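You operate a simulated robot arm through the tools that you are given. There is no shell and no other tool. Be economical: measure what you need, move in short steps, check, and stop when the job is done.

You are at the controls of a simulated robot arm. One attempt, no reset.

JOB
Stack the spring clip that says "1000 g" from the counter under the picture on top of the spring clip marked "600 g". Put the yellow-banded bundle on top of the purple shut box of dryer sheets on the counter under the picture. Stack the cloth weight labelled "400 g" from the worktop beside the sink on top of the cloth weight marked "700 g". Close the sink drawer. Stack the carton labelled "straws" from the washer end of the counter on top of the carton that says "bulb". Pull the right wall cupboard door open. Any order will do. Set down upright: yellow-banded bundle.

Only the result counts: the job must be done as asked and must still hold three seconds after the hand-in. Knocking over, shifting, dropping, spilling or breaking anything else fails it. Flat cloth is picked up by pressing the open fingertips on it (5 to 10 N) and closing them slowly along it; thin cloth reads only 2 to 8 mm in the jaws.

ROBOT AND FRAMES
A 7-joint arm with a fingered hand on a trunk, on a base that drives. Base frame: it is fixed to the floor where the robot stands at the start and does not move with it; the origin is under the middle of the robot, x ahead of it, y to its left, z up. Lengths are in mm, angles in degrees, forces in N, time in s.
With the tool pointing down near the work surface it reaches from about 420 to 880 mm from the robot's upright axis, wherever it stands. Its first joint turns from -143.0 to 143.0 degrees. Places, roughly: cloth weight [500, -2250, 1000]; red carton, teal carton, yellow carton [2000, -1750, 1000]; right wall cupboard door [2200, -1800, 2000]; shut box of dryer sheets [1250, -500, 1000]; sink drawer [700, -2400, 800]; spring clip [1000, 0, 1000]; yellow-banded bundle [500, 500, 1000]. Payload 3 kg.
Tool frame: the origin (TCP) lies between the finger pads and is the grasp point; the fingertips stand 26 mm ahead of it; z points along the fingers, y is the line along which they close. Largest opening 148 mm; the body of the gripper starts 73 mm behind the TCP. The gripper is a hand of 3 fingers: y runs from the thumb to the fingers, the wrist lies at [0, 0, -229] in the tool frame, and closing takes about 1.5 s.
Orientation is told as [roll, pitch, yaw] about the base's x, y, z axes, in that order, counted from this pose: with the fingers straight down and closing along the base's y, the tool's x points along the base's -x, its y along +y and its z along -z.

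CONTROLS
- The arm moves only by the tool nudge_tool. Its argument "targets" is a list of rows, each a list of 3 entries, a list of its own where there are three numbers: the shift along the tool's x, y, z in units of 40 mm (1.0 is 40 mm), then the turn, a rotation vector about the tool's x, y, z in units of 8 degrees (1.0 is 8 degrees), then the opening in per cent of the stroke, from 0 (shut) to 100 (fully open). In form: [[[dx, dy, dz], [wx, wy, wz], gripper], ...]. A call has 1 to 20 rows; each row shifts and turns the commanded pose from where the row before left it, along the tool's axes as they then stand. A call with a number of a shift or a turn outside -1 to 1 is refused whole. Each row takes 0.2 s and may step no farther than 50 mm and 8.6 degrees from the row before; otherwise, or with a gripper value out of range, the whole call is refused. A pose out of reach is approached as far as the arm can. The call stops where the force on the tool passes 40 N (or 10 N more than at its start, if that is more) or the arm is blocked; 0.2 s more then pass. The fingers move at their own pace (about 153 mm/s each) and stop on an object; they squeeze with about 23 N. The grip force told is the motor's: it shows also when the fingers shut on nothing. Time passes only in rows, and 0.2 s behind the last, so rows that do not move let the fingers close. It gives the time, the measured TCP pose, the force on the tool (base axes), the opening and the grip force at its end, in the units of the frame above (readings bear some noise), with the torque about the TCP (base axes, N m) and any sound that the robot's microphone picked up, and new pictures: "views" is both (left out), scene, wrist or none.
- Cameras (640 x 400 px; columns grow to the right, rows downward): "scene" is now at [156, 16.8, 1843.9]; the picture's right is [0.20, -0.98, -0.00], its down [-0.76, -0.15, -0.64] and it looks along [0.62, 0.13, -0.77] (base axes); focal length 252 px, centre (320, 200). "wrist" rides on the gripper at [68, -39, -90] in the tool frame; the picture's right is [0.50, 0.87, 0.00], its down [-0.66, 0.38, -0.65] and it looks along [-0.57, 0.33, 0.76] (tool axes); focal length 222 px, centre (320, 200). There is no depth. A picture from a camera that has moved, and an enlarged one, comes with that camera's place and axes in the base frame and with its lens.
- move_column(by): slides the trunk up (or, below 0, down) by that many mm; the arm and the scene camera ride with it, the base frame stays. It gives what a move gives, with no picture.
- steer(legs): drives the robot by 1 to 6 legs, each [ahead, left, turn to the left] in mm, mm and degrees, along the robot's own axes; the way and the turn of a leg run together, so that a leg with both is an arc; at most 1500 mm and 180 degrees a leg. The arm and the cameras ride along, it lands a little off, and it stops where it bumps. It gives what a move gives, and a new picture of the scene camera.
- grasp_type(shape): the hand has 3 fingers and takes this shape, open, in about a second: jaw (thumb against the fingers, like two jaws); tri (thumb and two fingers); tip (a fingertip pinch); poke (one finger out to press); point (the index stretched); flat (the hand flat); cup (the hand cupped); fist (a fist). The gripper value then closes the fingers along that shape, each until it touches; the sizes above hold for jaw. It gives what a move gives, with no picture.
- turn_head(pan, tilt): turns the head with the scene camera to pan (to the left, within 86 degrees either way) and tilt (down, from -29 to 69), counted from straight ahead of the robot. It gives what a move gives, and a new picture of the scene camera.
- inspect(camera, box): a new picture of the part [left, top, right, bottom] of that camera's present view, enlarged. It takes no simulated time.
- sign_off(): hands the job in; it is judged then, once.

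Work in short steps. Places have to be worked out from the pictures, the camera data and where the tool is seen: move nearer, look again, correct. Check each grasp and each placing, and mend what went wrong. You have 165 turns and 260 pictures in all, those below and enlarged ones among them. Open the gripper and draw the arm clear of the work before you hand the job in, unless the task says otherwise; then end with one line.

The tools are called as name(argument=value, ...) on one line, values as JSON. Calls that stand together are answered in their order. nudge_tool: Moves the arm, as the interface text tells. Its arguments: {"type":"object","properties":{"targets":{"type":"array","items":{"type":"array"}},"views":{"type":"string","enum":["both","scene","wrist","none"]}},"required":["targets"]} The other tools are called the same way: move_column (by) slides the trunk up or down; grasp_type (shape) gives the hand a shape; steer (legs) drives the base; turn_head (pan, tilt) turns the head that bears the scene camera; inspect (camera, box) takes an enlarged picture of a part of a camera's view; sign_off () hands the job in.

At the start:

```text
time: 0.0
eef_pos: [895.5, 118.4, 1154.7]
orientation: [0.0, -0.1, 0.1]
contact_force: [0.4, -0.4, 0.2]
torque: [-0.01, 0.01, 0.01]
finger_gap: 147.8
grasp_force: 0.0
shape: jaw
trunk travel left (down, up): [-782.0, 108.0]
robot x, y, heading: [-1.6, -2.0, 0.0]
head pan, tilt: [11.6, 50.5]
```

scene: 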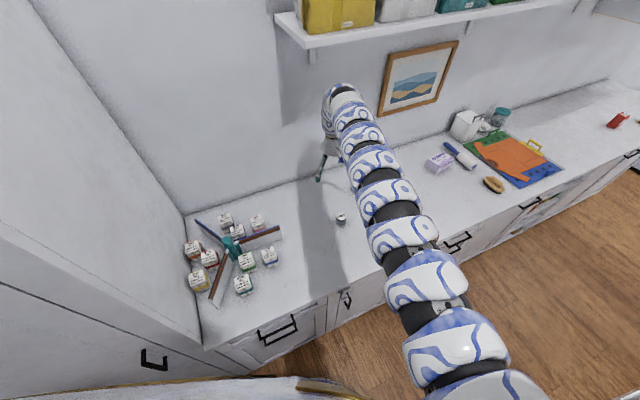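
wrist: 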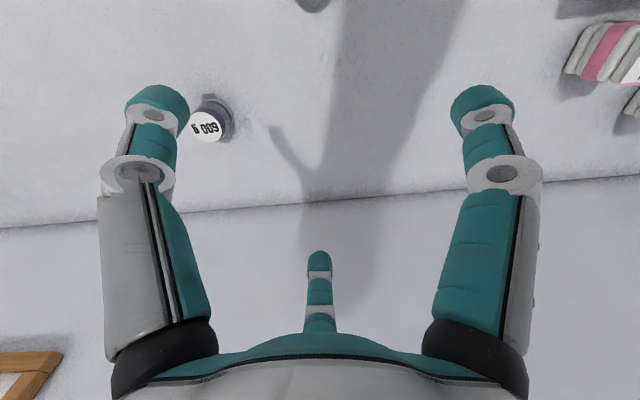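

I start by enlarging the parts of the scene picture that hold the spring clips and the bundle area.

inspect(camera="scene", box=[160, 180, 360, 310])

inspect(camera="scene", box=[400, 90, 640, 240])

turn_head(pan=60, tilt=50)

turn_head(pan=-60, tilt=35)

```text
3.08 times, centred on (260, 245) of scene
camera zoom: at [156.0, 16.8, 1843.9], right [0.2, -0.98, 0.0], down [-0.76, -0.15, -0.64], along [0.62, 0.13, -0.77], focal length 777 px, centre (505, 62)
```

zoom: 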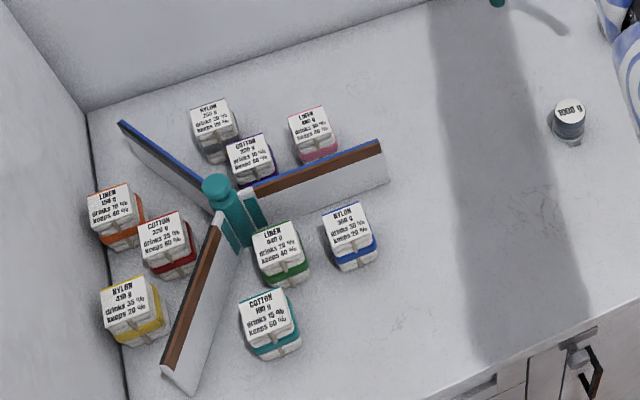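

```text
2.67 times, centred on (520, 165) of scene
camera zoom: at [156.0, 16.8, 1843.9], right [0.2, -0.98, 0.0], down [-0.76, -0.15, -0.64], along [0.62, 0.13, -0.77], focal length 673 px, centre (-213, 293)
```

zoom: 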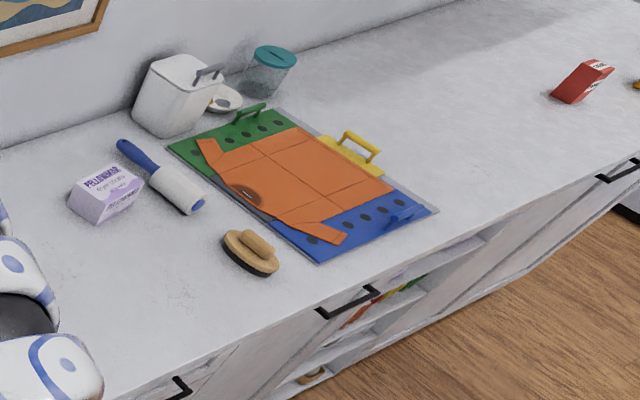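

```text
time: 1.2
eef_pos: [895.9, 118.6, 1155.1]
orientation: [0.0, 0.0, 0.0]
contact_force: [0.2, 0.0, 0.1]
torque: [-0.01, 0.01, -0.01]
finger_gap: 147.9
grasp_force: 0.1
shape: jaw
trunk travel left (down, up): [-782.0, 108.0]
robot x, y, heading: [3.6, -2.5, 0.0]
head pan, tilt: [60.0, 50.0]
camera scene: at [119.7, 68.1, 1844.6], right [0.87, -0.5, 0.0], down [-0.38, -0.66, -0.64], along [0.32, 0.56, -0.77], focal length 252 px, centre (320, 200)
```

scene: 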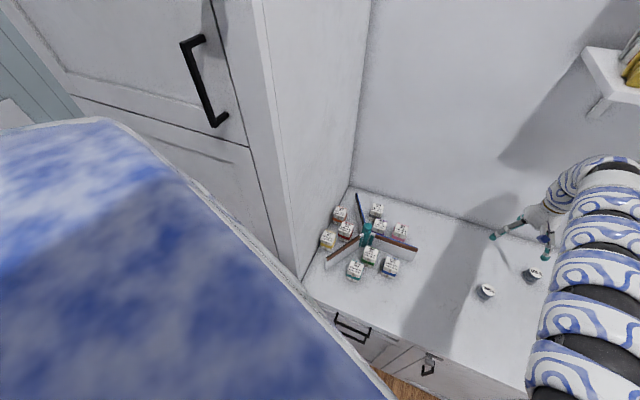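

```text
time: 3.2
eef_pos: [895.9, 119.4, 1154.6]
orientation: [0.0, 0.0, 0.1]
contact_force: [0.4, 0.1, 0.4]
torque: [0.01, 0.01, 0.01]
finger_gap: 147.8
grasp_force: 0.0
shape: jaw
trunk travel left (down, up): [-782.0, 108.0]
robot x, y, heading: [1.3, 1.2, -0.1]
head pan, tilt: [-60.0, 35.0]
camera scene: at [125.2, -74.8, 1866.3], right [-0.87, -0.5, 0.0], down [-0.29, 0.5, -0.82], along [0.41, -0.71, -0.57], focal length 252 px, centre (320, 200)
```

scene: 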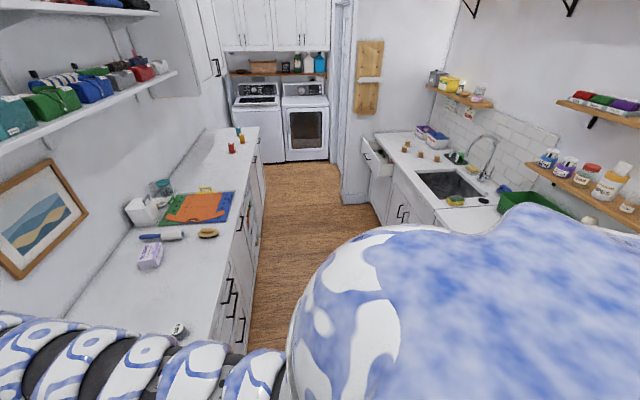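

The kitchen lies turned about 30° from the base frame; I place the 600 g clip near (803, 59) and the 1000 g clip near (1005, 12), out of reach from here. I draw the arm back and drive closer along the counter.

nudge_tool(targets=[[[1, 0, 0], [0, 0, 0], 100], [[1, 0, 0], [0, 0, 0], 100], [[1, 0, 0], [0, 0, 0], 100], [[1, 0, 0], [0, 0, 0], 100], [[1, 0, 0], [0, 0, 0], 100], [[1, 0, 0], [0, 0, 0], 100]], views="none")

steer(legs=[[240, -160, 0]])

turn_head(pan=25, tilt=60)

```text
time: 4.6
eef_pos: [740.1, 159.3, 1133.1]
orientation: [-0.3, 0.3, -0.1]
contact_force: [-0.4, 0.0, 0.3]
torque: [0.0, 0.02, 0.0]
finger_gap: 148.1
grasp_force: 0.1
shape: jaw
out of reach, approached as far as the arm can: row 4, 5, 6
trunk travel left (down, up): [-782.0, 108.0]
robot x, y, heading: [4.3, 0.8, -0.0]
head pan, tilt: [-60.0, 35.0]
```

```text
time: 6.6
eef_pos: [988.6, 0.3, 1132.6]
orientation: [-0.1, 0.2, 0.0]
contact_force: [0.1, 0.0, -0.1]
torque: [0.02, 0.0, 0.0]
finger_gap: 148.0
grasp_force: 0.0
shape: jaw
trunk travel left (down, up): [-782.0, 108.0]
robot x, y, heading: [247.2, -156.0, -0.1]
head pan, tilt: [-60.0, 35.0]
camera scene: at [373.3, -234.2, 1866.2], right [-0.87, -0.5, 0.0], down [-0.29, 0.5, -0.82], along [0.41, -0.71, -0.57], focal length 252 px, centre (320, 200)
```

scene: 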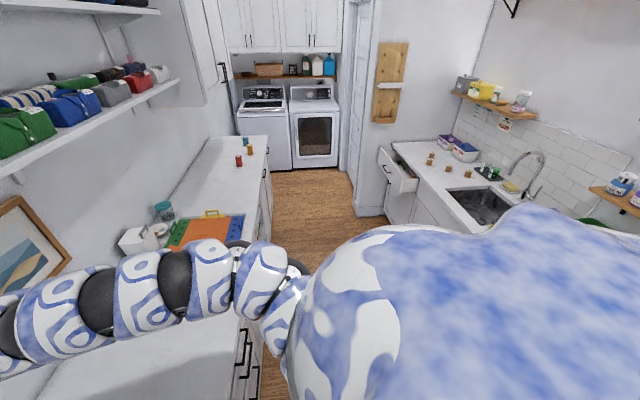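

```text
time: 8.2
eef_pos: [987.6, 1.4, 1132.3]
orientation: [0.0, 0.2, 0.0]
contact_force: [-0.4, -0.5, -0.4]
torque: [-0.01, 0.01, -0.01]
finger_gap: 148.1
grasp_force: 0.0
shape: jaw
trunk travel left (down, up): [-782.0, 108.0]
robot x, y, heading: [245.4, -161.7, 0.1]
head pan, tilt: [25.0, 60.0]
camera scene: at [388.5, -129.1, 1832.1], right [0.42, -0.91, 0.0], down [-0.78, -0.37, -0.5], along [0.45, 0.21, -0.87], focal length 252 px, centre (320, 200)
```

scene: 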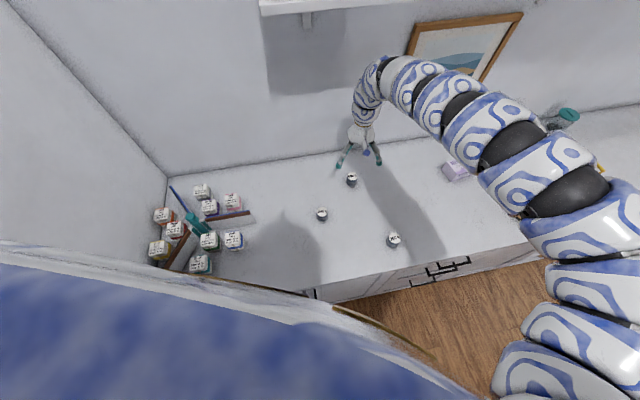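

Three clips are in view now. I enlarge them to read the labels and the shapes.

inspect(camera="scene", box=[300, 140, 420, 260])

inspect(camera="wrist", box=[0, 0, 640, 400])

```text
3.33 times, centred on (360, 200) of scene
camera zoom: at [388.5, -129.1, 1832.1], right [0.42, -0.91, 0.0], down [-0.78, -0.37, -0.5], along [0.45, 0.21, -0.87], focal length 842 px, centre (187, 200)
```

zoom: 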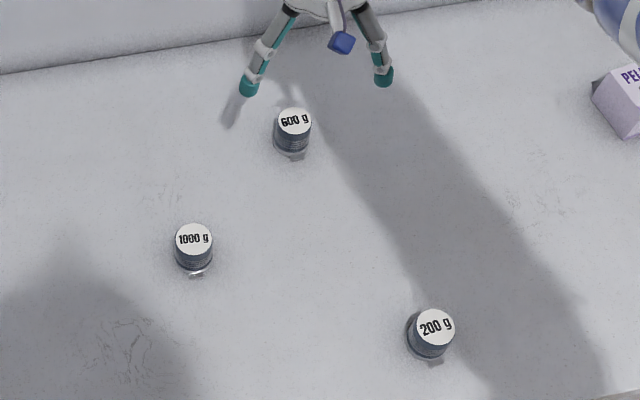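

```text
1.00 times, centred on (320, 200) of wrist
camera zoom: at [919.8, -39.0, 1224.4], right [-0.5, 0.87, 0.0], down [0.66, 0.38, 0.65], along [0.56, 0.33, -0.76], focal length 222 px, centre (320, 200)
```

zoom: 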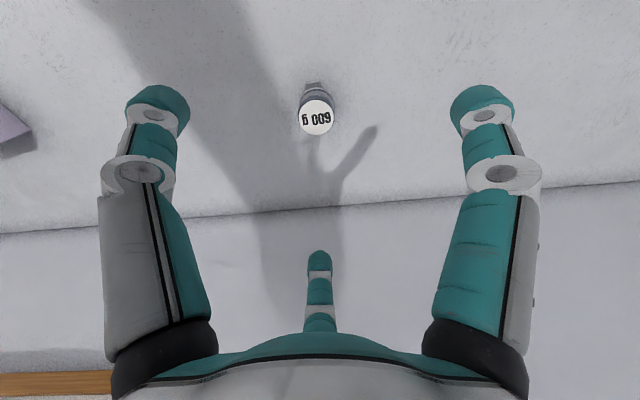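

The 1000 g clip is near (800, 55) and the 600 g clip near (1008, 10), each about 46 mm across and 40 mm tall. I bring the open hand over the 1000 g clip.

nudge_tool(targets=[[[0.78, 0.225, 0.39], [0, 0, 0], 100], [[0.78, 0.225, 0.39], [0, 0, 0], 100], [[0.78, 0.225, 0.39], [0, 0, 0], 100], [[0.78, 0.225, 0.39], [0, 0, 0], 100], [[0.78, 0.225, 0.39], [0, 0, 0], 100], [[0.78, 0.225, 0.39], [0, 0, 0], 100]], views="wrist")

```text
time: 9.6
eef_pos: [859.5, 90.5, 1014.9]
orientation: [-0.2, 0.2, -0.1]
contact_force: [-0.2, -0.5, 0.5]
torque: [-0.05, -0.04, 0.03]
finger_gap: 147.9
grasp_force: 0.1
shape: jaw
out of reach, approached as far as the arm can: row 1, 2, 3, 4, 5, 6
trunk travel left (down, up): [-782.0, 108.0]
robot x, y, heading: [245.6, -155.4, 0.2]
head pan, tilt: [25.0, 60.0]
camera wrist: at [791.7, 50.7, 1107.5], right [-0.5, 0.87, 0.0], down [0.66, 0.38, 0.65], along [0.56, 0.32, -0.76], focal length 222 px, centre (320, 200)
```

wrist: 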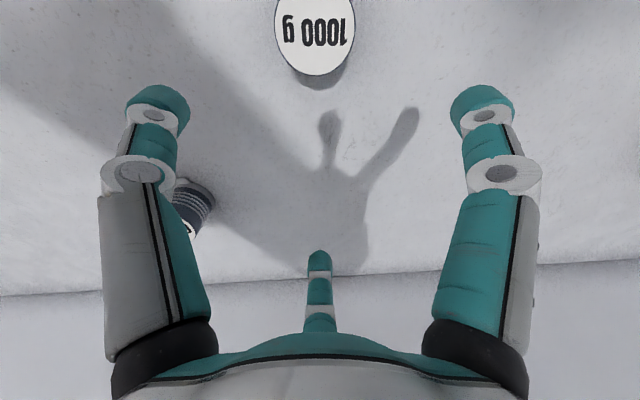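

The near-side reach is bound by the fold of the elbow; raising the trunk should let the hand come closer in. I raise it and go on.

move_column(by=105)

nudge_tool(targets=[[[0, 0, 1], [0, 0, 0], 100], [[0, 0, 1], [0, 0, 0], 100], [[0.5, -0.25, 0.35], [0, 0, 0], 100], [[0.5, -0.3, 0.1], [0, 0, 0], 100], [[0.5, -0.3, 0], [0, 0, 0], 100]], views="wrist")

```text
time: 10.9
eef_pos: [860.3, 89.9, 1121.0]
orientation: [-0.1, 0.3, -0.1]
contact_force: [0.4, -0.2, 0.8]
torque: [-0.04, -0.01, 0.01]
finger_gap: 147.9
grasp_force: 0.0
shape: jaw
trunk travel left (down, up): [-887.0, 3.0]
robot x, y, heading: [251.0, -160.0, 0.0]
head pan, tilt: [25.0, 60.0]
```

```text
time: 12.1
eef_pos: [797.1, 56.7, 1022.7]
orientation: [-0.4, 0.3, 0.0]
contact_force: [-0.4, 0.1, 0.0]
torque: [-0.03, 0.0, 0.0]
finger_gap: 148.1
grasp_force: 0.1
shape: jaw
trunk travel left (down, up): [-887.0, 3.0]
robot x, y, heading: [248.4, -158.4, -0.1]
head pan, tilt: [25.0, 60.0]
camera wrist: at [729.6, 17.7, 1113.4], right [-0.5, 0.87, 0.0], down [0.66, 0.38, 0.65], along [0.56, 0.32, -0.76], focal length 222 px, centre (320, 200)
```

wrist: 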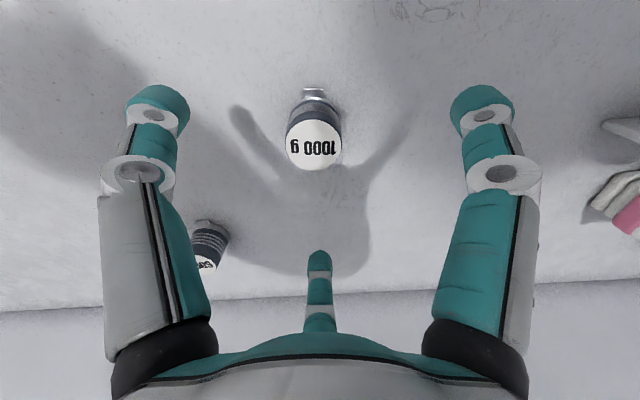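

The clip is nearly centred, at (802, 53), top at about z = 950. I centre on it, go down and close.

nudge_tool(targets=[[[-0.13, -0.08, 0.5], [0, 0, 0], 100], [[0, 0, 0.75], [0, 0, 0], 100], [[0, 0, 0.7], [0, 0, 0], 100], [[0, 0, 0], [0, 0, 0], 100]], views="wrist")

```text
time: 13.1
eef_pos: [801.3, 52.7, 946.2]
orientation: [-0.2, 0.3, -0.1]
contact_force: [0.1, 0.6, -0.3]
torque: [-0.02, 0.02, 0.0]
finger_gap: 147.9
grasp_force: 0.1
shape: jaw
trunk travel left (down, up): [-887.0, 3.0]
robot x, y, heading: [245.7, -162.3, 0.4]
head pan, tilt: [25.0, 60.0]
camera wrist: at [733.9, 12.3, 1037.8], right [-0.5, 0.87, 0.0], down [0.66, 0.38, 0.65], along [0.56, 0.32, -0.76], focal length 222 px, centre (320, 200)
```

wrist: 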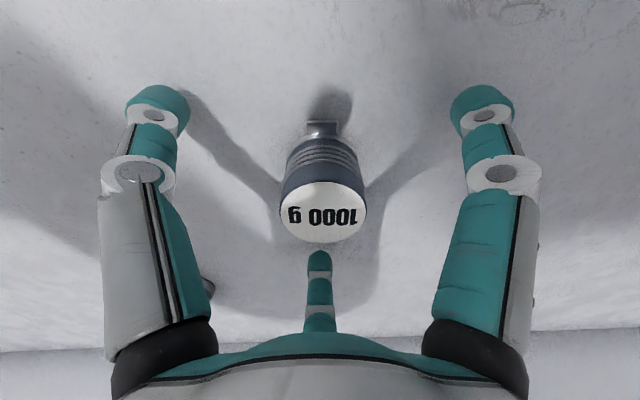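

It sits centred between the fingers. I close on it.

nudge_tool(targets=[[[0, 0, 0.05], [0, 0, 0], 40], [[0, 0, 0], [0, 0, 0], 20], [[0, 0, 0], [0, 0, 0], 10], [[0, 0, 0], [0, 0, 0], 0], [[0, 0, 0], [0, 0, 0], 0], [[0, 0, 0], [0, 0, 0], 0], [[0, 0, 0], [0, 0, 0], 0], [[0, 0, 0], [0, 0, 0], 0]], views="wrist")

```text
time: 14.9
eef_pos: [803.4, 51.1, 943.9]
orientation: [-0.2, 0.3, 0.0]
contact_force: [-0.6, 0.9, 0.7]
torque: [0.02, 0.03, -0.02]
finger_gap: 37.9
grasp_force: 22.6
shape: jaw
trunk travel left (down, up): [-887.0, 3.0]
robot x, y, heading: [247.1, -154.1, -0.1]
head pan, tilt: [25.0, 60.0]
camera wrist: at [734.9, 12.4, 1035.6], right [-0.5, 0.87, 0.0], down [0.66, 0.38, 0.65], along [0.56, 0.32, -0.76], focal length 222 px, centre (320, 200)
```

wrist: 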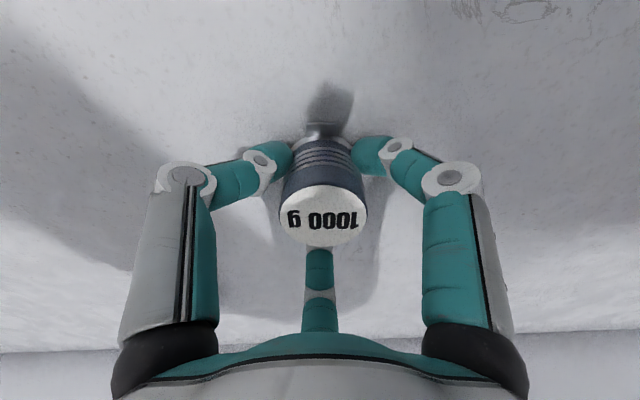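

It is gripped (38 mm, 23 N). I lift it and carry it towards the 600 g clip.

nudge_tool(targets=[[[0, 0, -0.5], [0, 0, 0], 0], [[0, 0, -1], [0, 0, 0], 0], [[0, 0, -0.75], [0, 0, 0], 0], [[-0.8, -0.17, 0], [0, 0, 0], 0], [[-0.8, -0.17, 0], [0, 0, 0], 0], [[-0.8, -0.17, 0], [0, 0, 0], 0], [[-0.8, -0.17, 0], [0, 0, 0], 0], [[-0.8, -0.17, 0], [0, 0, 0], 0], [[0, 0, 0], [0, 0, 0], 0]], views="both")

```text
time: 16.9
eef_pos: [966.4, 21.9, 1028.8]
orientation: [-0.2, 0.3, 0.2]
contact_force: [0.3, 0.2, -0.9]
torque: [0.03, -0.01, 0.01]
finger_gap: 37.7
grasp_force: 22.7
shape: jaw
out of reach, approached as far as the arm can: row 3
trunk travel left (down, up): [-887.0, 3.0]
robot x, y, heading: [246.4, -162.1, 0.0]
head pan, tilt: [25.0, 60.0]
camera scene: at [387.8, -128.4, 1937.1], right [0.42, -0.91, 0.0], down [-0.78, -0.37, -0.5], along [0.45, 0.21, -0.87], focal length 252 px, centre (320, 200)
camera wrist: at [898.7, -17.9, 1120.4], right [-0.5, 0.87, 0.0], down [0.66, 0.38, 0.65], along [0.56, 0.32, -0.76], focal length 222 px, centre (320, 200)
```

scene: 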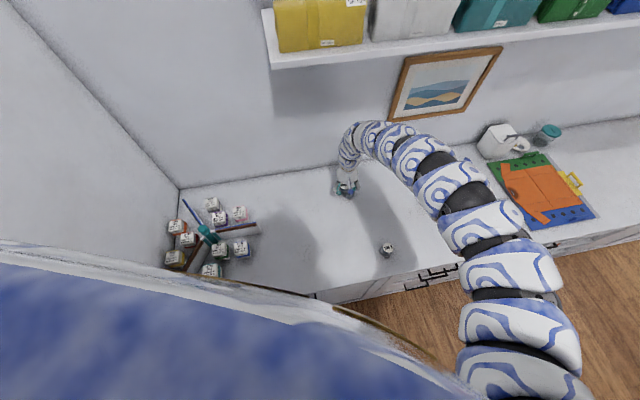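
wrist: 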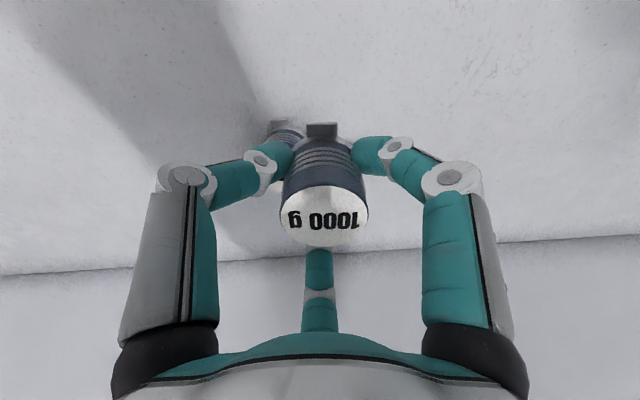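

The 600 g clip computes to (1006.5, 9) from three views, and the held one is centred on the TCP. I move over it and descend part of the way to check.

nudge_tool(targets=[[[-0.5, -0.16, 0], [0, 0, 0], 0], [[-0.5, -0.16, 0.1], [0, 0, 0], 0], [[0, 0, 0.2], [0, 0, 0], 0], [[0, 0, 0], [0, 0, 0], 0]], views="both")

```text
time: 17.9
eef_pos: [1008.7, 7.6, 1020.1]
orientation: [-0.2, 0.3, 0.1]
contact_force: [-0.4, 0.0, -1.1]
torque: [0.0, -0.03, 0.01]
finger_gap: 37.8
grasp_force: 23.3
shape: jaw
trunk travel left (down, up): [-887.0, 3.0]
robot x, y, heading: [245.9, -160.3, 0.1]
head pan, tilt: [25.0, 60.0]
camera scene: at [388.7, -129.2, 1937.0], right [0.42, -0.91, 0.0], down [-0.78, -0.37, -0.5], along [0.45, 0.21, -0.87], focal length 252 px, centre (320, 200)
camera wrist: at [939.8, -32.3, 1110.4], right [-0.5, 0.87, 0.0], down [0.66, 0.38, 0.65], along [0.56, 0.32, -0.76], focal length 222 px, centre (320, 200)
```

scene: 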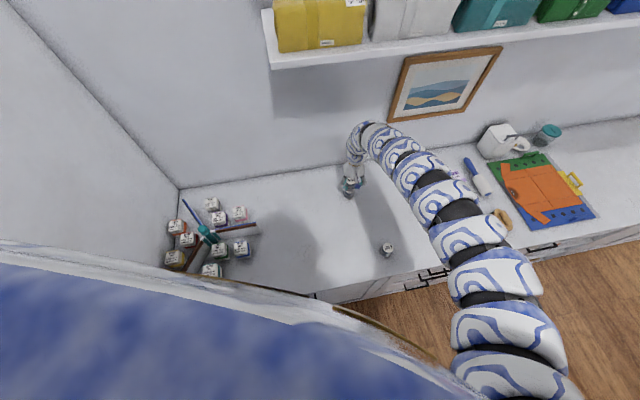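
wrist: 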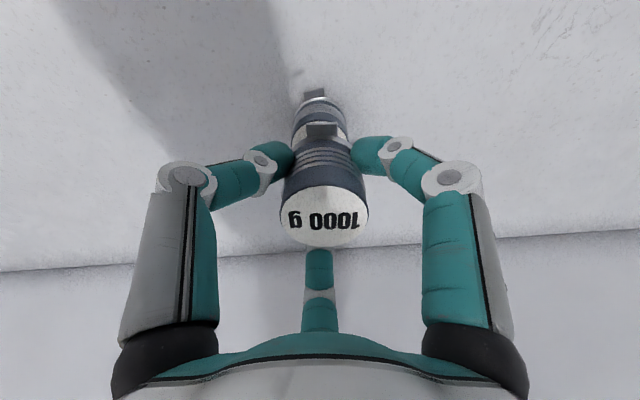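

inspect(camera="wrist", box=[260, 70, 400, 260])

inspect(camera="scene", box=[310, 150, 390, 220])

```text
2.11 times, centred on (330, 165) of wrist
camera zoom: at [939.8, -32.3, 1110.4], right [-0.5, 0.87, 0.0], down [0.66, 0.38, 0.65], along [0.56, 0.32, -0.76], focal length 468 px, centre (299, 274)
```

zoom: 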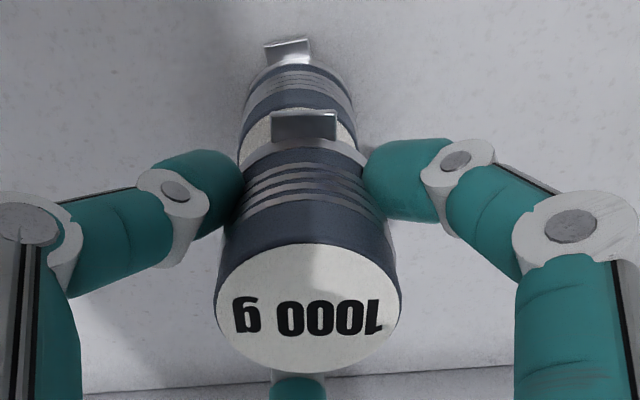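

```text
5.71 times, centred on (350, 185) of scene
camera zoom: at [388.7, -129.2, 1937.0], right [0.42, -0.91, 0.0], down [-0.78, -0.37, -0.5], along [0.45, 0.21, -0.87], focal length 1443 px, centre (149, 286)
```

zoom: 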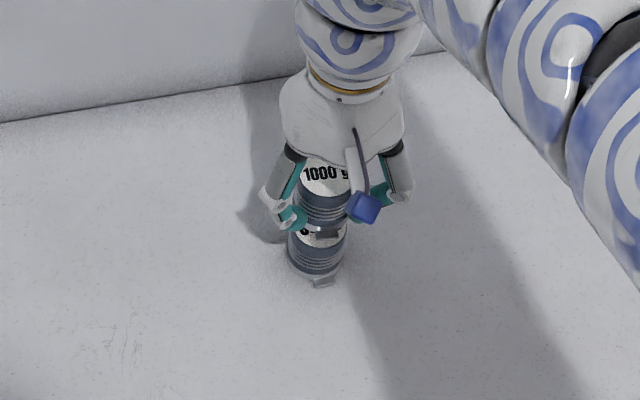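

Alignment is good within 3 mm. I correct a little and lower gently until contact.

nudge_tool(targets=[[[0, -0.07, 0.2], [0, 0, 0], 0], [[0, 0, 0.2], [0, 0, 0], 0], [[0, 0, 0.2], [0, 0, 0], 0], [[0, 0, 0.1], [0, 0, 0], 0], [[0, 0, 0], [0, 0, 0], 0]], views="wrist")

```text
time: 19.1
eef_pos: [1006.0, 5.7, 991.2]
orientation: [-0.2, 0.1, 0.0]
contact_force: [-1.0, 0.2, 8.4]
torque: [0.01, 0.04, -0.03]
finger_gap: 37.9
grasp_force: 22.9
shape: jaw
trunk travel left (down, up): [-887.0, 3.0]
robot x, y, heading: [246.2, -156.4, 0.2]
head pan, tilt: [25.0, 60.0]
camera wrist: at [939.2, -34.4, 1082.2], right [-0.5, 0.87, 0.0], down [0.66, 0.38, 0.65], along [0.56, 0.32, -0.76], focal length 222 px, centre (320, 200)
```

wrist: 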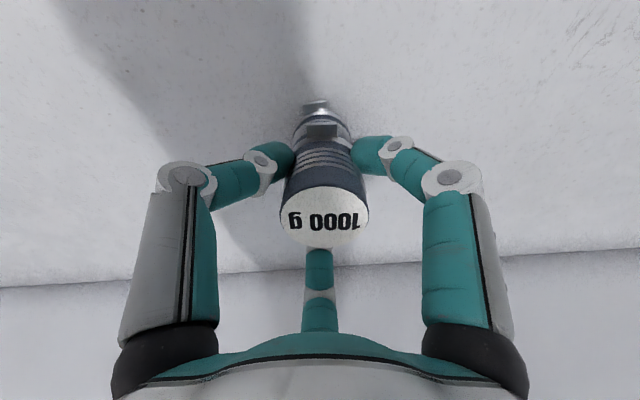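

Contact at z ≈ 991 with 8 N. I check the alignment closely before releasing.

inspect(camera="wrist", box=[260, 70, 400, 260])

inspect(camera="scene", box=[310, 150, 390, 220])

```text
2.11 times, centred on (330, 165) of wrist
camera zoom: at [939.2, -34.4, 1082.2], right [-0.5, 0.87, 0.0], down [0.66, 0.38, 0.65], along [0.56, 0.32, -0.76], focal length 468 px, centre (299, 274)
```

zoom: 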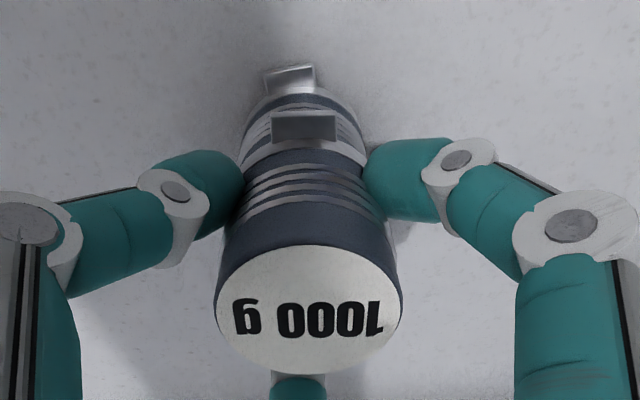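

```text
5.71 times, centred on (350, 185) of scene
camera zoom: at [387.4, -129.2, 1937.3], right [0.42, -0.91, 0.0], down [-0.78, -0.37, -0.5], along [0.45, 0.21, -0.87], focal length 1443 px, centre (149, 286)
```

zoom: 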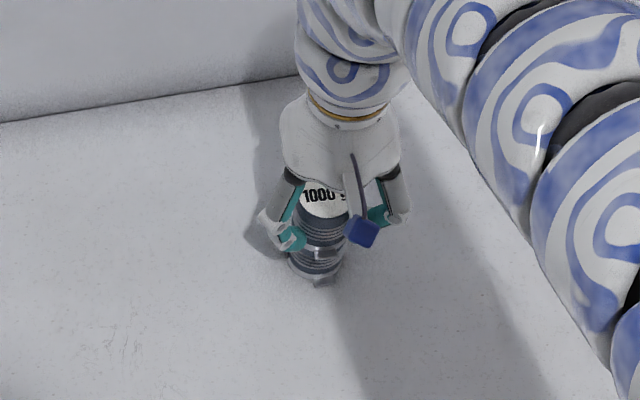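

The clips are concentric. I open and rise straight up.

nudge_tool(targets=[[[0, 0, 0], [0, 0, 0], 40], [[0, 0, 0], [0, 0, 0], 60], [[0, 0, 0], [0, 0, 0], 100], [[0, 0, 0], [0, 0, 0], 100], [[0, 0, 0], [0, 0, 0], 100], [[0, 0, -0.4], [0, 0, 0], 100], [[0, 0, -0.8], [0, 0, 0], 100], [[0, 0, -1], [0, 0, 0], 100], [[0, 0, -1], [0, 0, 0], 100]], views="both")

```text
time: 21.1
eef_pos: [1008.6, 7.1, 1118.2]
orientation: [-0.4, 0.3, 0.1]
contact_force: [-0.2, -0.5, 0.2]
torque: [-0.01, -0.01, 0.04]
finger_gap: 147.9
grasp_force: 0.1
shape: jaw
trunk travel left (down, up): [-887.0, 3.0]
robot x, y, heading: [245.0, -160.2, 0.1]
head pan, tilt: [25.0, 60.0]
camera scene: at [387.8, -129.4, 1937.1], right [0.42, -0.91, 0.0], down [-0.78, -0.37, -0.5], along [0.45, 0.21, -0.87], focal length 252 px, centre (320, 200)
camera wrist: at [940.1, -33.1, 1210.3], right [-0.5, 0.87, 0.0], down [0.66, 0.38, 0.65], along [0.56, 0.32, -0.76], focal length 222 px, centre (320, 200)
```

scene: 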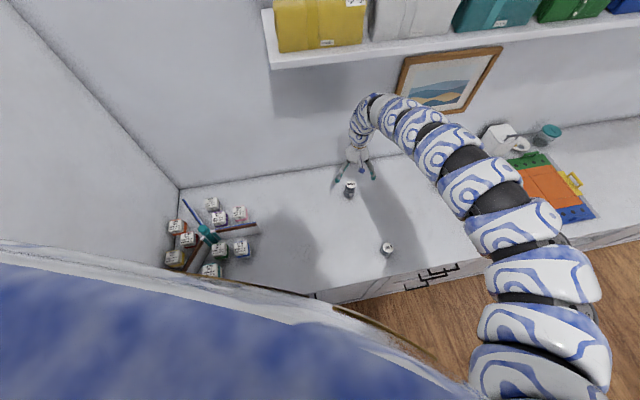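
wrist: 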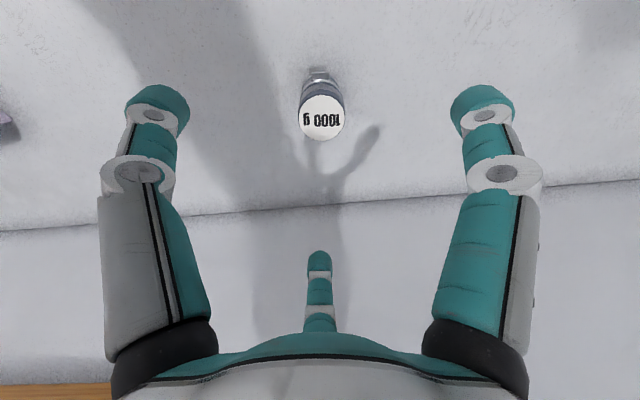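

The stack stands. Next the yellow-banded bundle at about (423, 520), close to the tall cabinet; I drive back to where it is in comfortable reach.

steer(legs=[[-280, 150, 0]])

nudge_tool(targets=[[[0.85, 0.45, 0.1], [0, 0, 0], 100], [[0.7, 0.7, 0], [0, 0, 0], 100], [[0.7, 0.7, 0], [0, 0, 0], 100], [[0.7, 0.7, 0], [0, 0, 0], 100], [[0.65, 0.75, 0], [0, 0, 0], 100], [[0.65, 0.75, 0], [0, 0, 0], 100], [[0.65, 0.75, 0], [0, 0, 0], 100], [[0.6, 0.75, 0], [0, 0, 0], 100]], views="both")

```text
time: 23.2
eef_pos: [732.4, 149.4, 1118.3]
orientation: [-0.2, 0.2, -0.3]
contact_force: [-0.3, -0.3, -0.8]
torque: [-0.05, -0.01, -0.03]
finger_gap: 147.9
grasp_force: 0.0
shape: jaw
trunk travel left (down, up): [-887.0, 3.0]
robot x, y, heading: [-27.7, -15.2, -0.2]
head pan, tilt: [25.0, 60.0]
camera scene: at [111.0, 17.3, 1937.1], right [0.42, -0.91, 0.0], down [-0.79, -0.36, -0.5], along [0.45, 0.21, -0.87], focal length 252 px, centre (320, 200)
```

scene: 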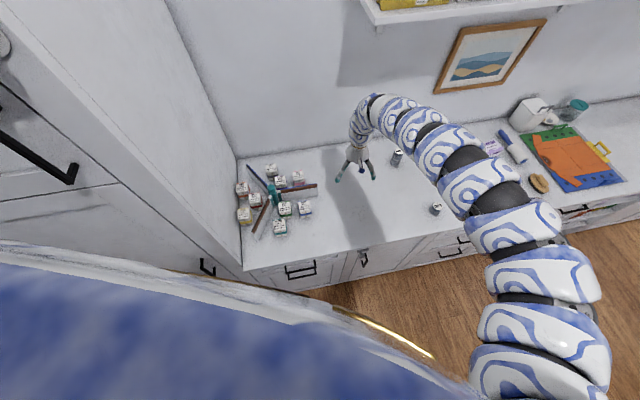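

```text
time: 25.0
eef_pos: [514.8, 373.8, 1117.9]
orientation: [-0.2, 0.2, -0.3]
contact_force: [0.7, 0.6, 0.0]
torque: [-0.02, 0.01, 0.02]
finger_gap: 147.9
grasp_force: 0.1
shape: jaw
trunk travel left (down, up): [-887.0, 3.0]
robot x, y, heading: [-26.5, -13.1, -0.4]
head pan, tilt: [25.0, 60.0]
camera scene: at [111.4, 18.1, 1937.1], right [0.42, -0.91, 0.0], down [-0.79, -0.36, -0.5], along [0.45, 0.21, -0.87], focal length 252 px, centre (320, 200)
camera wrist: at [446.6, 334.9, 1209.3], right [-0.49, 0.87, 0.0], down [0.66, 0.38, 0.65], along [0.57, 0.32, -0.76], focal length 222 px, centre (320, 200)
```

scene: 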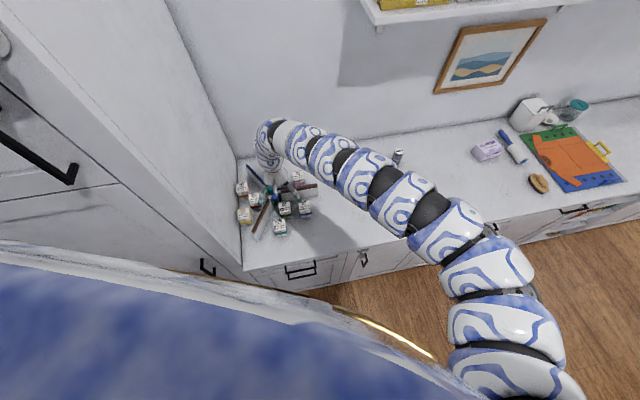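
wrist: 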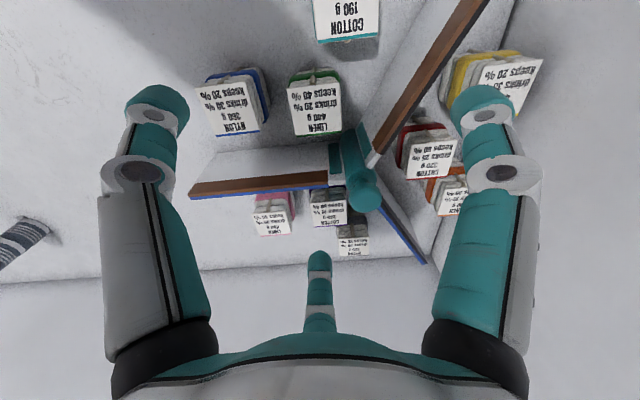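

I can see the yellow one now, around (403, 522). I move the hand over it and look.

nudge_tool(targets=[[[0.7, 0.8, 0], [0, 0, 0], 100], [[0.7, 0.8, 0], [0, 0, 0], 100], [[0.7, 0.8, 0], [0, 0, 0], 100], [[0.6, 0.8, 0], [0, 0, 0], 100], [[0, 0.3, 0], [0, 0, 0], 100]], views="wrist")

```text
time: 26.1
eef_pos: [424.6, 486.4, 1114.5]
orientation: [-0.8, 0.0, -1.1]
contact_force: [7.9, -23.4, 3.0]
torque: [0.35, 0.35, 1.26]
finger_gap: 147.5
grasp_force: 0.1
shape: jaw
trunk travel left (down, up): [-887.0, 3.0]
robot x, y, heading: [-27.4, -10.7, -0.5]
head pan, tilt: [25.0, 60.0]
stopped in row 5: the force on the tool passed its limit (the readings are from after the stop); the commanded pose is now the measured one
camera wrist: at [354.8, 450.0, 1206.2], right [-0.48, 0.88, -0.01], down [0.66, 0.38, 0.65], along [0.57, 0.3, -0.76], focal length 222 px, centre (320, 200)
```

wrist: 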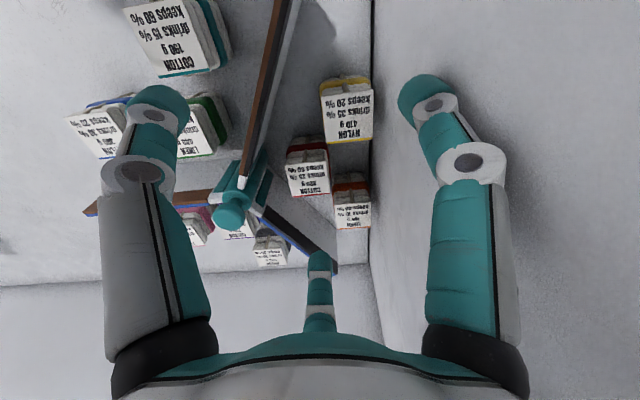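

A finger brushed the tall cabinet's side. I back off, then try the tip shape to see its footprint, as the bundle stands only ~13 mm from that wall.

nudge_tool(targets=[[[-0.3, -0.7, 0], [0, 0, 0], 100], [[-0.3, -0.7, 0], [0, 0, 0], 100], [[0, 0, 0], [0, 0, 0], 100]], views="none")

grasp_type(shape="tip")

inspect(camera="wrist", box=[0, 0, 640, 400])

nudge_tool(targets=[[[0, 0, 0], [0, 0, 0], 60], [[0, 0, 0], [0, 0, 0], 40], [[0, 0, 0], [0, 0, 0], 40], [[0, 0, 0], [0, 0, 0], 40]], views="wrist")

```text
time: 26.9
eef_pos: [442.1, 437.6, 1115.7]
orientation: [-0.7, 0.0, -0.9]
contact_force: [0.3, -0.6, 0.6]
torque: [-0.02, -0.03, 0.0]
finger_gap: 147.9
grasp_force: 0.1
shape: jaw
trunk travel left (down, up): [-887.0, 3.0]
robot x, y, heading: [-30.0, -10.2, -0.5]
head pan, tilt: [25.0, 60.0]
```

```text
time: 27.8
eef_pos: [442.5, 437.4, 1115.3]
orientation: [-0.7, 0.1, -0.9]
contact_force: [0.0, -0.1, -0.1]
torque: [0.03, 0.01, 0.01]
finger_gap: 148.0
grasp_force: 0.0
shape: tip
trunk travel left (down, up): [-887.0, 3.0]
robot x, y, heading: [-31.6, -14.6, -0.5]
head pan, tilt: [25.0, 60.0]
```

```text
1.00 times, centred on (320, 200) of wrist
camera zoom: at [373.4, 398.5, 1207.6], right [-0.49, 0.87, -0.01], down [0.66, 0.38, 0.65], along [0.57, 0.31, -0.76], focal length 222 px, centre (320, 200)
```

zoom: 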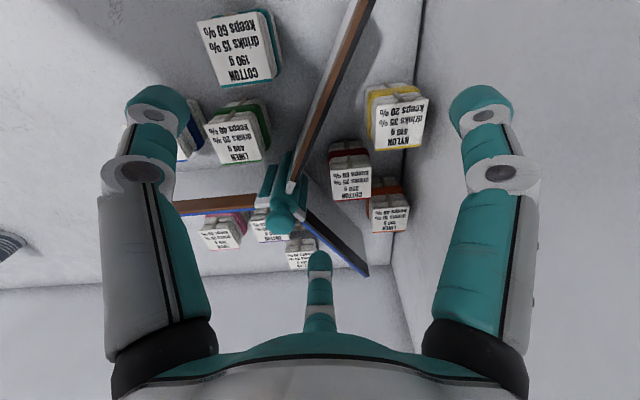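

```text
time: 28.8
eef_pos: [441.8, 436.9, 1116.0]
orientation: [-0.7, 0.2, -0.9]
contact_force: [-0.2, 0.2, -0.1]
torque: [-0.02, 0.02, 0.02]
finger_gap: 59.7
grasp_force: 0.0
shape: tip
trunk travel left (down, up): [-887.0, 3.0]
robot x, y, heading: [-29.7, -12.2, -0.5]
head pan, tilt: [25.0, 60.0]
camera wrist: at [373.4, 398.5, 1207.6], right [-0.49, 0.87, -0.01], down [0.66, 0.38, 0.65], along [0.57, 0.31, -0.76], focal length 222 px, centre (320, 200)
```

wrist: 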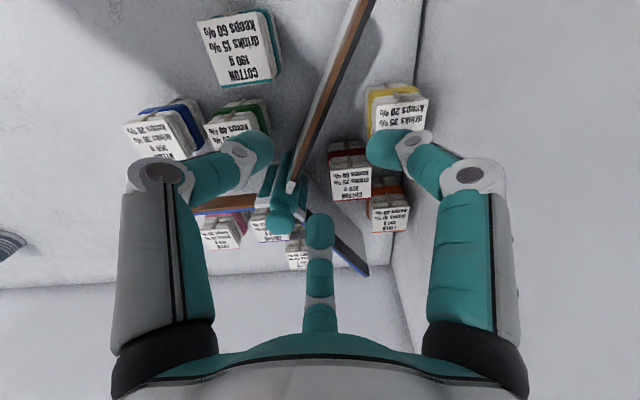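

Closed around the bundle, the knuckles would hit the wall or the red bundle. I plan to hook it forward with one finger first, so I look at the poke shape.

grasp_type(shape="poke")

inspect(camera="wrist", box=[0, 0, 640, 400])

grasp_type(shape="point")

inspect(camera="wrist", box=[0, 0, 640, 400])

grasp_type(shape="tri")

inspect(camera="wrist", box=[0, 0, 640, 400])

```text
time: 29.7
eef_pos: [442.6, 436.7, 1115.1]
orientation: [-0.8, 0.0, -1.1]
contact_force: [0.0, 0.2, -0.6]
torque: [0.01, 0.02, 0.0]
finger_gap: 0.2
grasp_force: 0.1
shape: poke
trunk travel left (down, up): [-887.0, 3.0]
robot x, y, heading: [-29.4, -9.8, -0.4]
head pan, tilt: [25.0, 60.0]
```

```text
1.00 times, centred on (320, 200) of wrist
camera zoom: at [373.4, 398.5, 1207.6], right [-0.49, 0.87, -0.01], down [0.66, 0.38, 0.65], along [0.57, 0.31, -0.76], focal length 222 px, centre (320, 200)
```

zoom: 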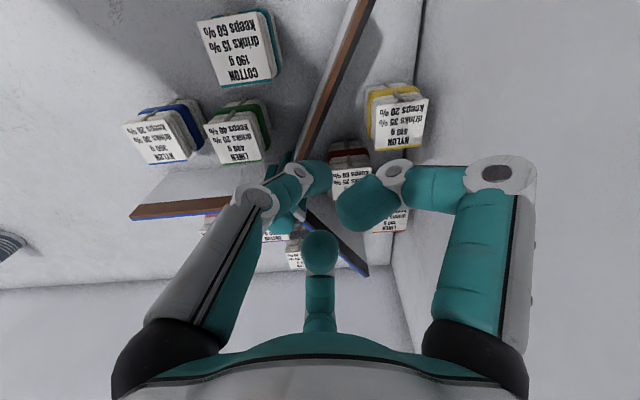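

```text
time: 30.6
eef_pos: [440.9, 435.0, 1116.3]
orientation: [-0.8, 0.1, -0.8]
contact_force: [-0.8, 0.1, -0.4]
torque: [-0.02, 0.0, 0.02]
finger_gap: 141.9
grasp_force: 0.1
shape: point
trunk travel left (down, up): [-887.0, 3.0]
robot x, y, heading: [-30.2, -12.0, -0.5]
head pan, tilt: [25.0, 60.0]
```

```text
1.00 times, centred on (320, 200) of wrist
camera zoom: at [373.4, 398.5, 1207.6], right [-0.49, 0.87, -0.01], down [0.66, 0.38, 0.65], along [0.57, 0.31, -0.76], focal length 222 px, centre (320, 200)
```

zoom: 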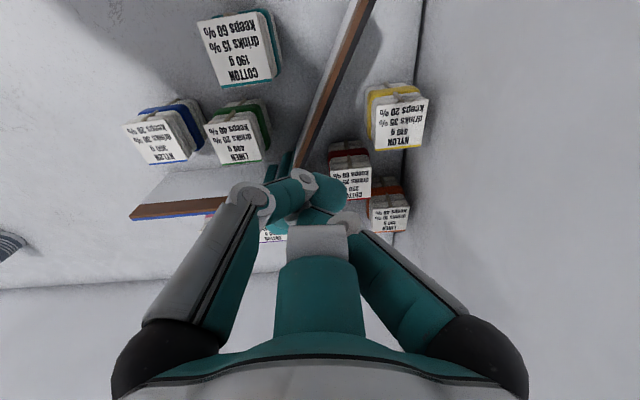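

```text
time: 31.5
eef_pos: [442.4, 436.2, 1115.3]
orientation: [-0.8, 0.1, -1.1]
contact_force: [-0.5, 0.0, 0.8]
torque: [0.0, -0.01, 0.0]
finger_gap: 147.8
grasp_force: 0.1
shape: tri
trunk travel left (down, up): [-887.0, 3.0]
robot x, y, heading: [-28.3, -12.6, -0.5]
head pan, tilt: [25.0, 60.0]
```

```text
1.00 times, centred on (320, 200) of wrist
camera zoom: at [373.4, 398.5, 1207.6], right [-0.49, 0.87, -0.01], down [0.66, 0.38, 0.65], along [0.57, 0.31, -0.76], focal length 222 px, centre (320, 200)
```

zoom: 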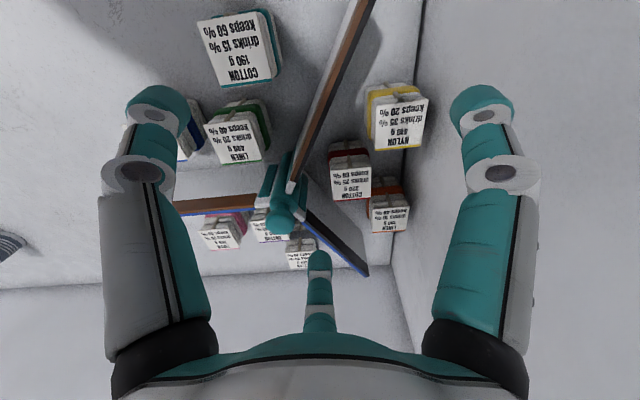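

The shapes all keep the three-finger layout, so I'll hook with the closed hand. First I measure the yellow bundle, its neighbours and the wall in an enlarged view.

inspect(camera="wrist", box=[300, 50, 460, 250])

turn_head(pan=50, tilt=52)

inspect(camera="scene", box=[280, 150, 400, 270])

```text
2.00 times, centred on (380, 150) of wrist
camera zoom: at [373.4, 398.5, 1207.6], right [-0.49, 0.87, -0.01], down [0.66, 0.38, 0.65], along [0.57, 0.31, -0.76], focal length 444 px, centre (200, 300)
```

zoom: 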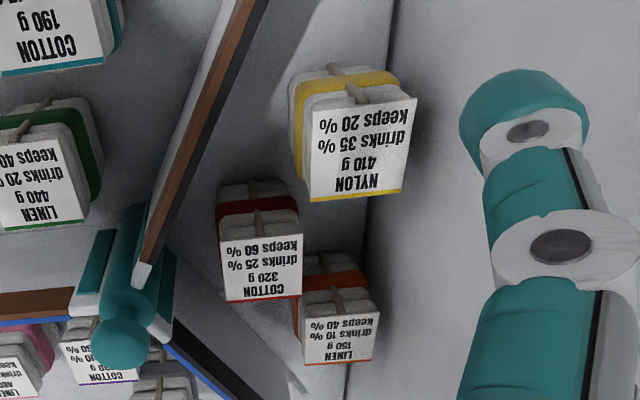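

```text
time: 32.4
eef_pos: [442.9, 435.8, 1116.4]
orientation: [-0.8, 0.1, -0.9]
contact_force: [0.7, 0.4, -0.1]
torque: [-0.03, 0.01, -0.04]
finger_gap: 147.9
grasp_force: 0.1
shape: tri
trunk travel left (down, up): [-887.0, 3.0]
robot x, y, heading: [-32.3, -16.9, -0.5]
head pan, tilt: [50.0, 52.0]
camera scene: at [100.4, 45.7, 1947.0], right [0.76, -0.65, 0.0], down [-0.51, -0.6, -0.62], along [0.4, 0.47, -0.79], focal length 252 px, centre (320, 200)
```

scene: 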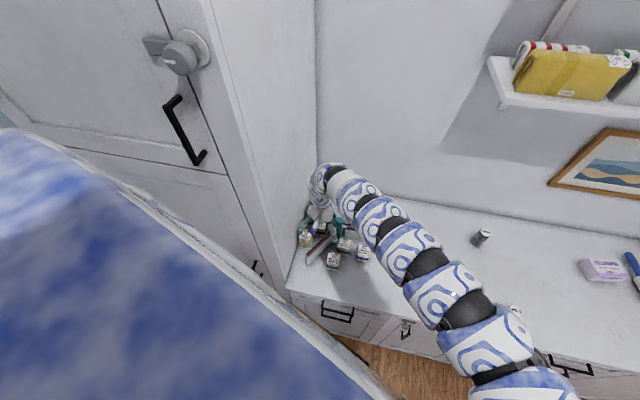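

```text
3.33 times, centred on (340, 210) of scene
camera zoom: at [100.4, 45.7, 1947.0], right [0.76, -0.65, 0.0], down [-0.51, -0.6, -0.62], along [0.4, 0.47, -0.79], focal length 842 px, centre (253, 167)
```

zoom: 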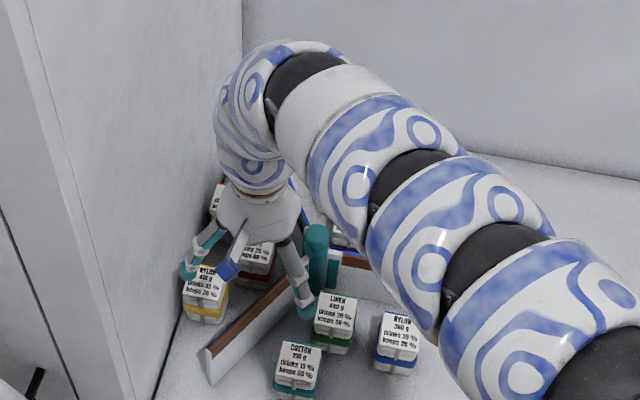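

The kitchen is turned 36°, the yellow bundle is at about (414, 516) with top z ≈ 972, nearly touching the wall. The best grasp has the fingers at the front and back faces and the thumb on the free side, so I part-close, turn the hand by +37° and move above it.

grasp_type(shape="jaw")

nudge_tool(targets=[[[0, 0, 0], [0, 0, -1], 49], [[0, 0, 0], [0, 0, -1], 49], [[0, 0, 0], [0, 0, -1], 49], [[0, 0, 0], [0, 0, -1], 49], [[0, 0, 0], [0, 0, -0.7], 49], [[-0.35, 0.5, 0.4], [0, 0, 0], 49], [[-0.35, 0.5, 0.4], [0, 0, 0], 49], [[0, 0.4, 0.4], [0, 0, 0], 49], [[0, 0, 0], [0, 0, 0], 49]], views="both")

```text
time: 33.3
eef_pos: [442.0, 436.8, 1115.5]
orientation: [-0.7, 0.1, -0.8]
contact_force: [0.1, -0.4, -0.2]
torque: [0.0, 0.01, 0.0]
finger_gap: 148.1
grasp_force: 0.1
shape: jaw
trunk travel left (down, up): [-887.0, 3.0]
robot x, y, heading: [-26.3, -13.1, -0.6]
head pan, tilt: [50.0, 52.0]
```

```text
time: 35.3
eef_pos: [434.6, 495.6, 1067.7]
orientation: [-0.6, 0.4, 36.6]
contact_force: [0.5, -0.4, -1.1]
torque: [0.0, 0.04, 0.04]
finger_gap: 72.7
grasp_force: 0.0
shape: jaw
trunk travel left (down, up): [-887.0, 3.0]
robot x, y, heading: [-28.8, -8.6, -0.6]
head pan, tilt: [50.0, 52.0]
camera scene: at [102.4, 44.2, 1946.9], right [0.76, -0.65, 0.0], down [-0.51, -0.6, -0.62], along [0.4, 0.47, -0.79], focal length 252 px, centre (320, 200)
camera wrist: at [402.9, 423.6, 1158.5], right [-0.92, 0.4, 0.0], down [0.3, 0.7, 0.64], along [0.26, 0.59, -0.76], focal length 222 px, centre (320, 200)
```

scene: 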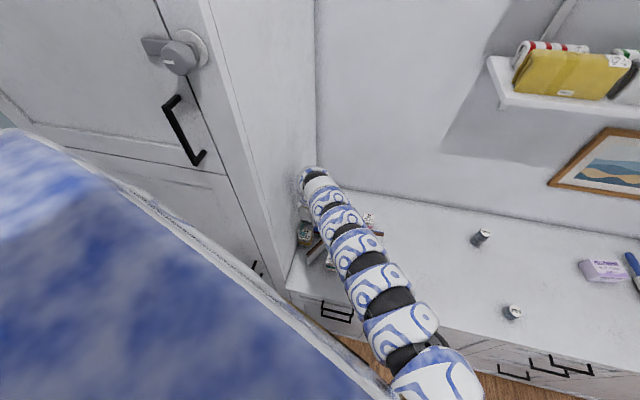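
wrist: 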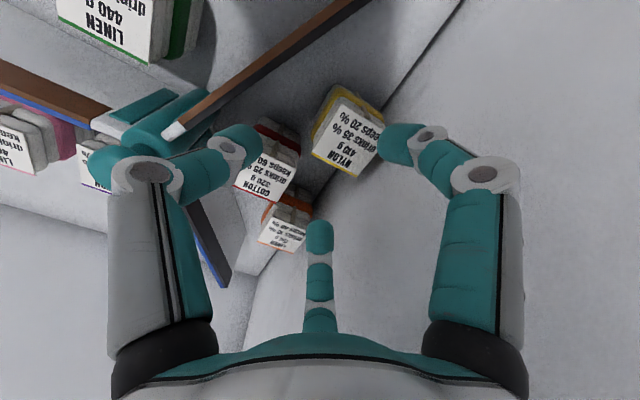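

The hand is turned as planned; the bundle re-computes to (413, 512). I correct and descend to check clearances from closer up.

nudge_tool(targets=[[[0.09, 0.2, 0.5], [0, 0, 0], 49], [[0, 0, 0.6], [0, 0, 0], 49], [[0, 0, 0.5], [0, 0, 0], 49], [[0, 0, 0], [0, 0, 0], 49]], views="wrist")

```text
time: 36.3
eef_pos: [409.8, 485.1, 1017.9]
orientation: [-0.6, 0.5, 36.7]
contact_force: [0.4, 0.0, -0.1]
torque: [0.05, 0.04, 0.02]
finger_gap: 72.5
grasp_force: 0.2
shape: jaw
out of reach, approached as far as the arm can: row 2, 3
trunk travel left (down, up): [-887.0, 3.0]
robot x, y, heading: [-27.7, -10.8, -0.3]
head pan, tilt: [50.0, 52.0]
camera wrist: at [377.7, 413.5, 1109.9], right [-0.92, 0.39, 0.0], down [0.3, 0.7, 0.64], along [0.26, 0.59, -0.76], focal length 222 px, centre (320, 200)
```

wrist: 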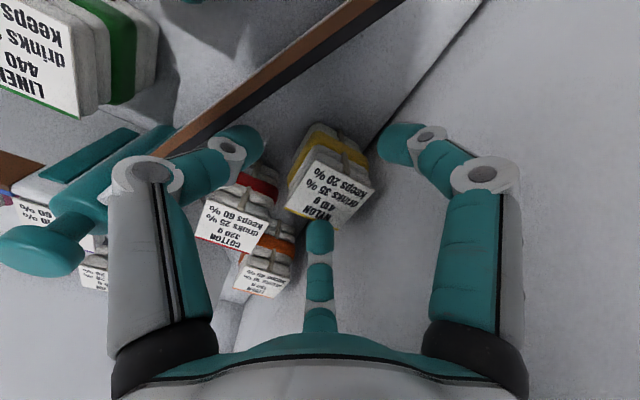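

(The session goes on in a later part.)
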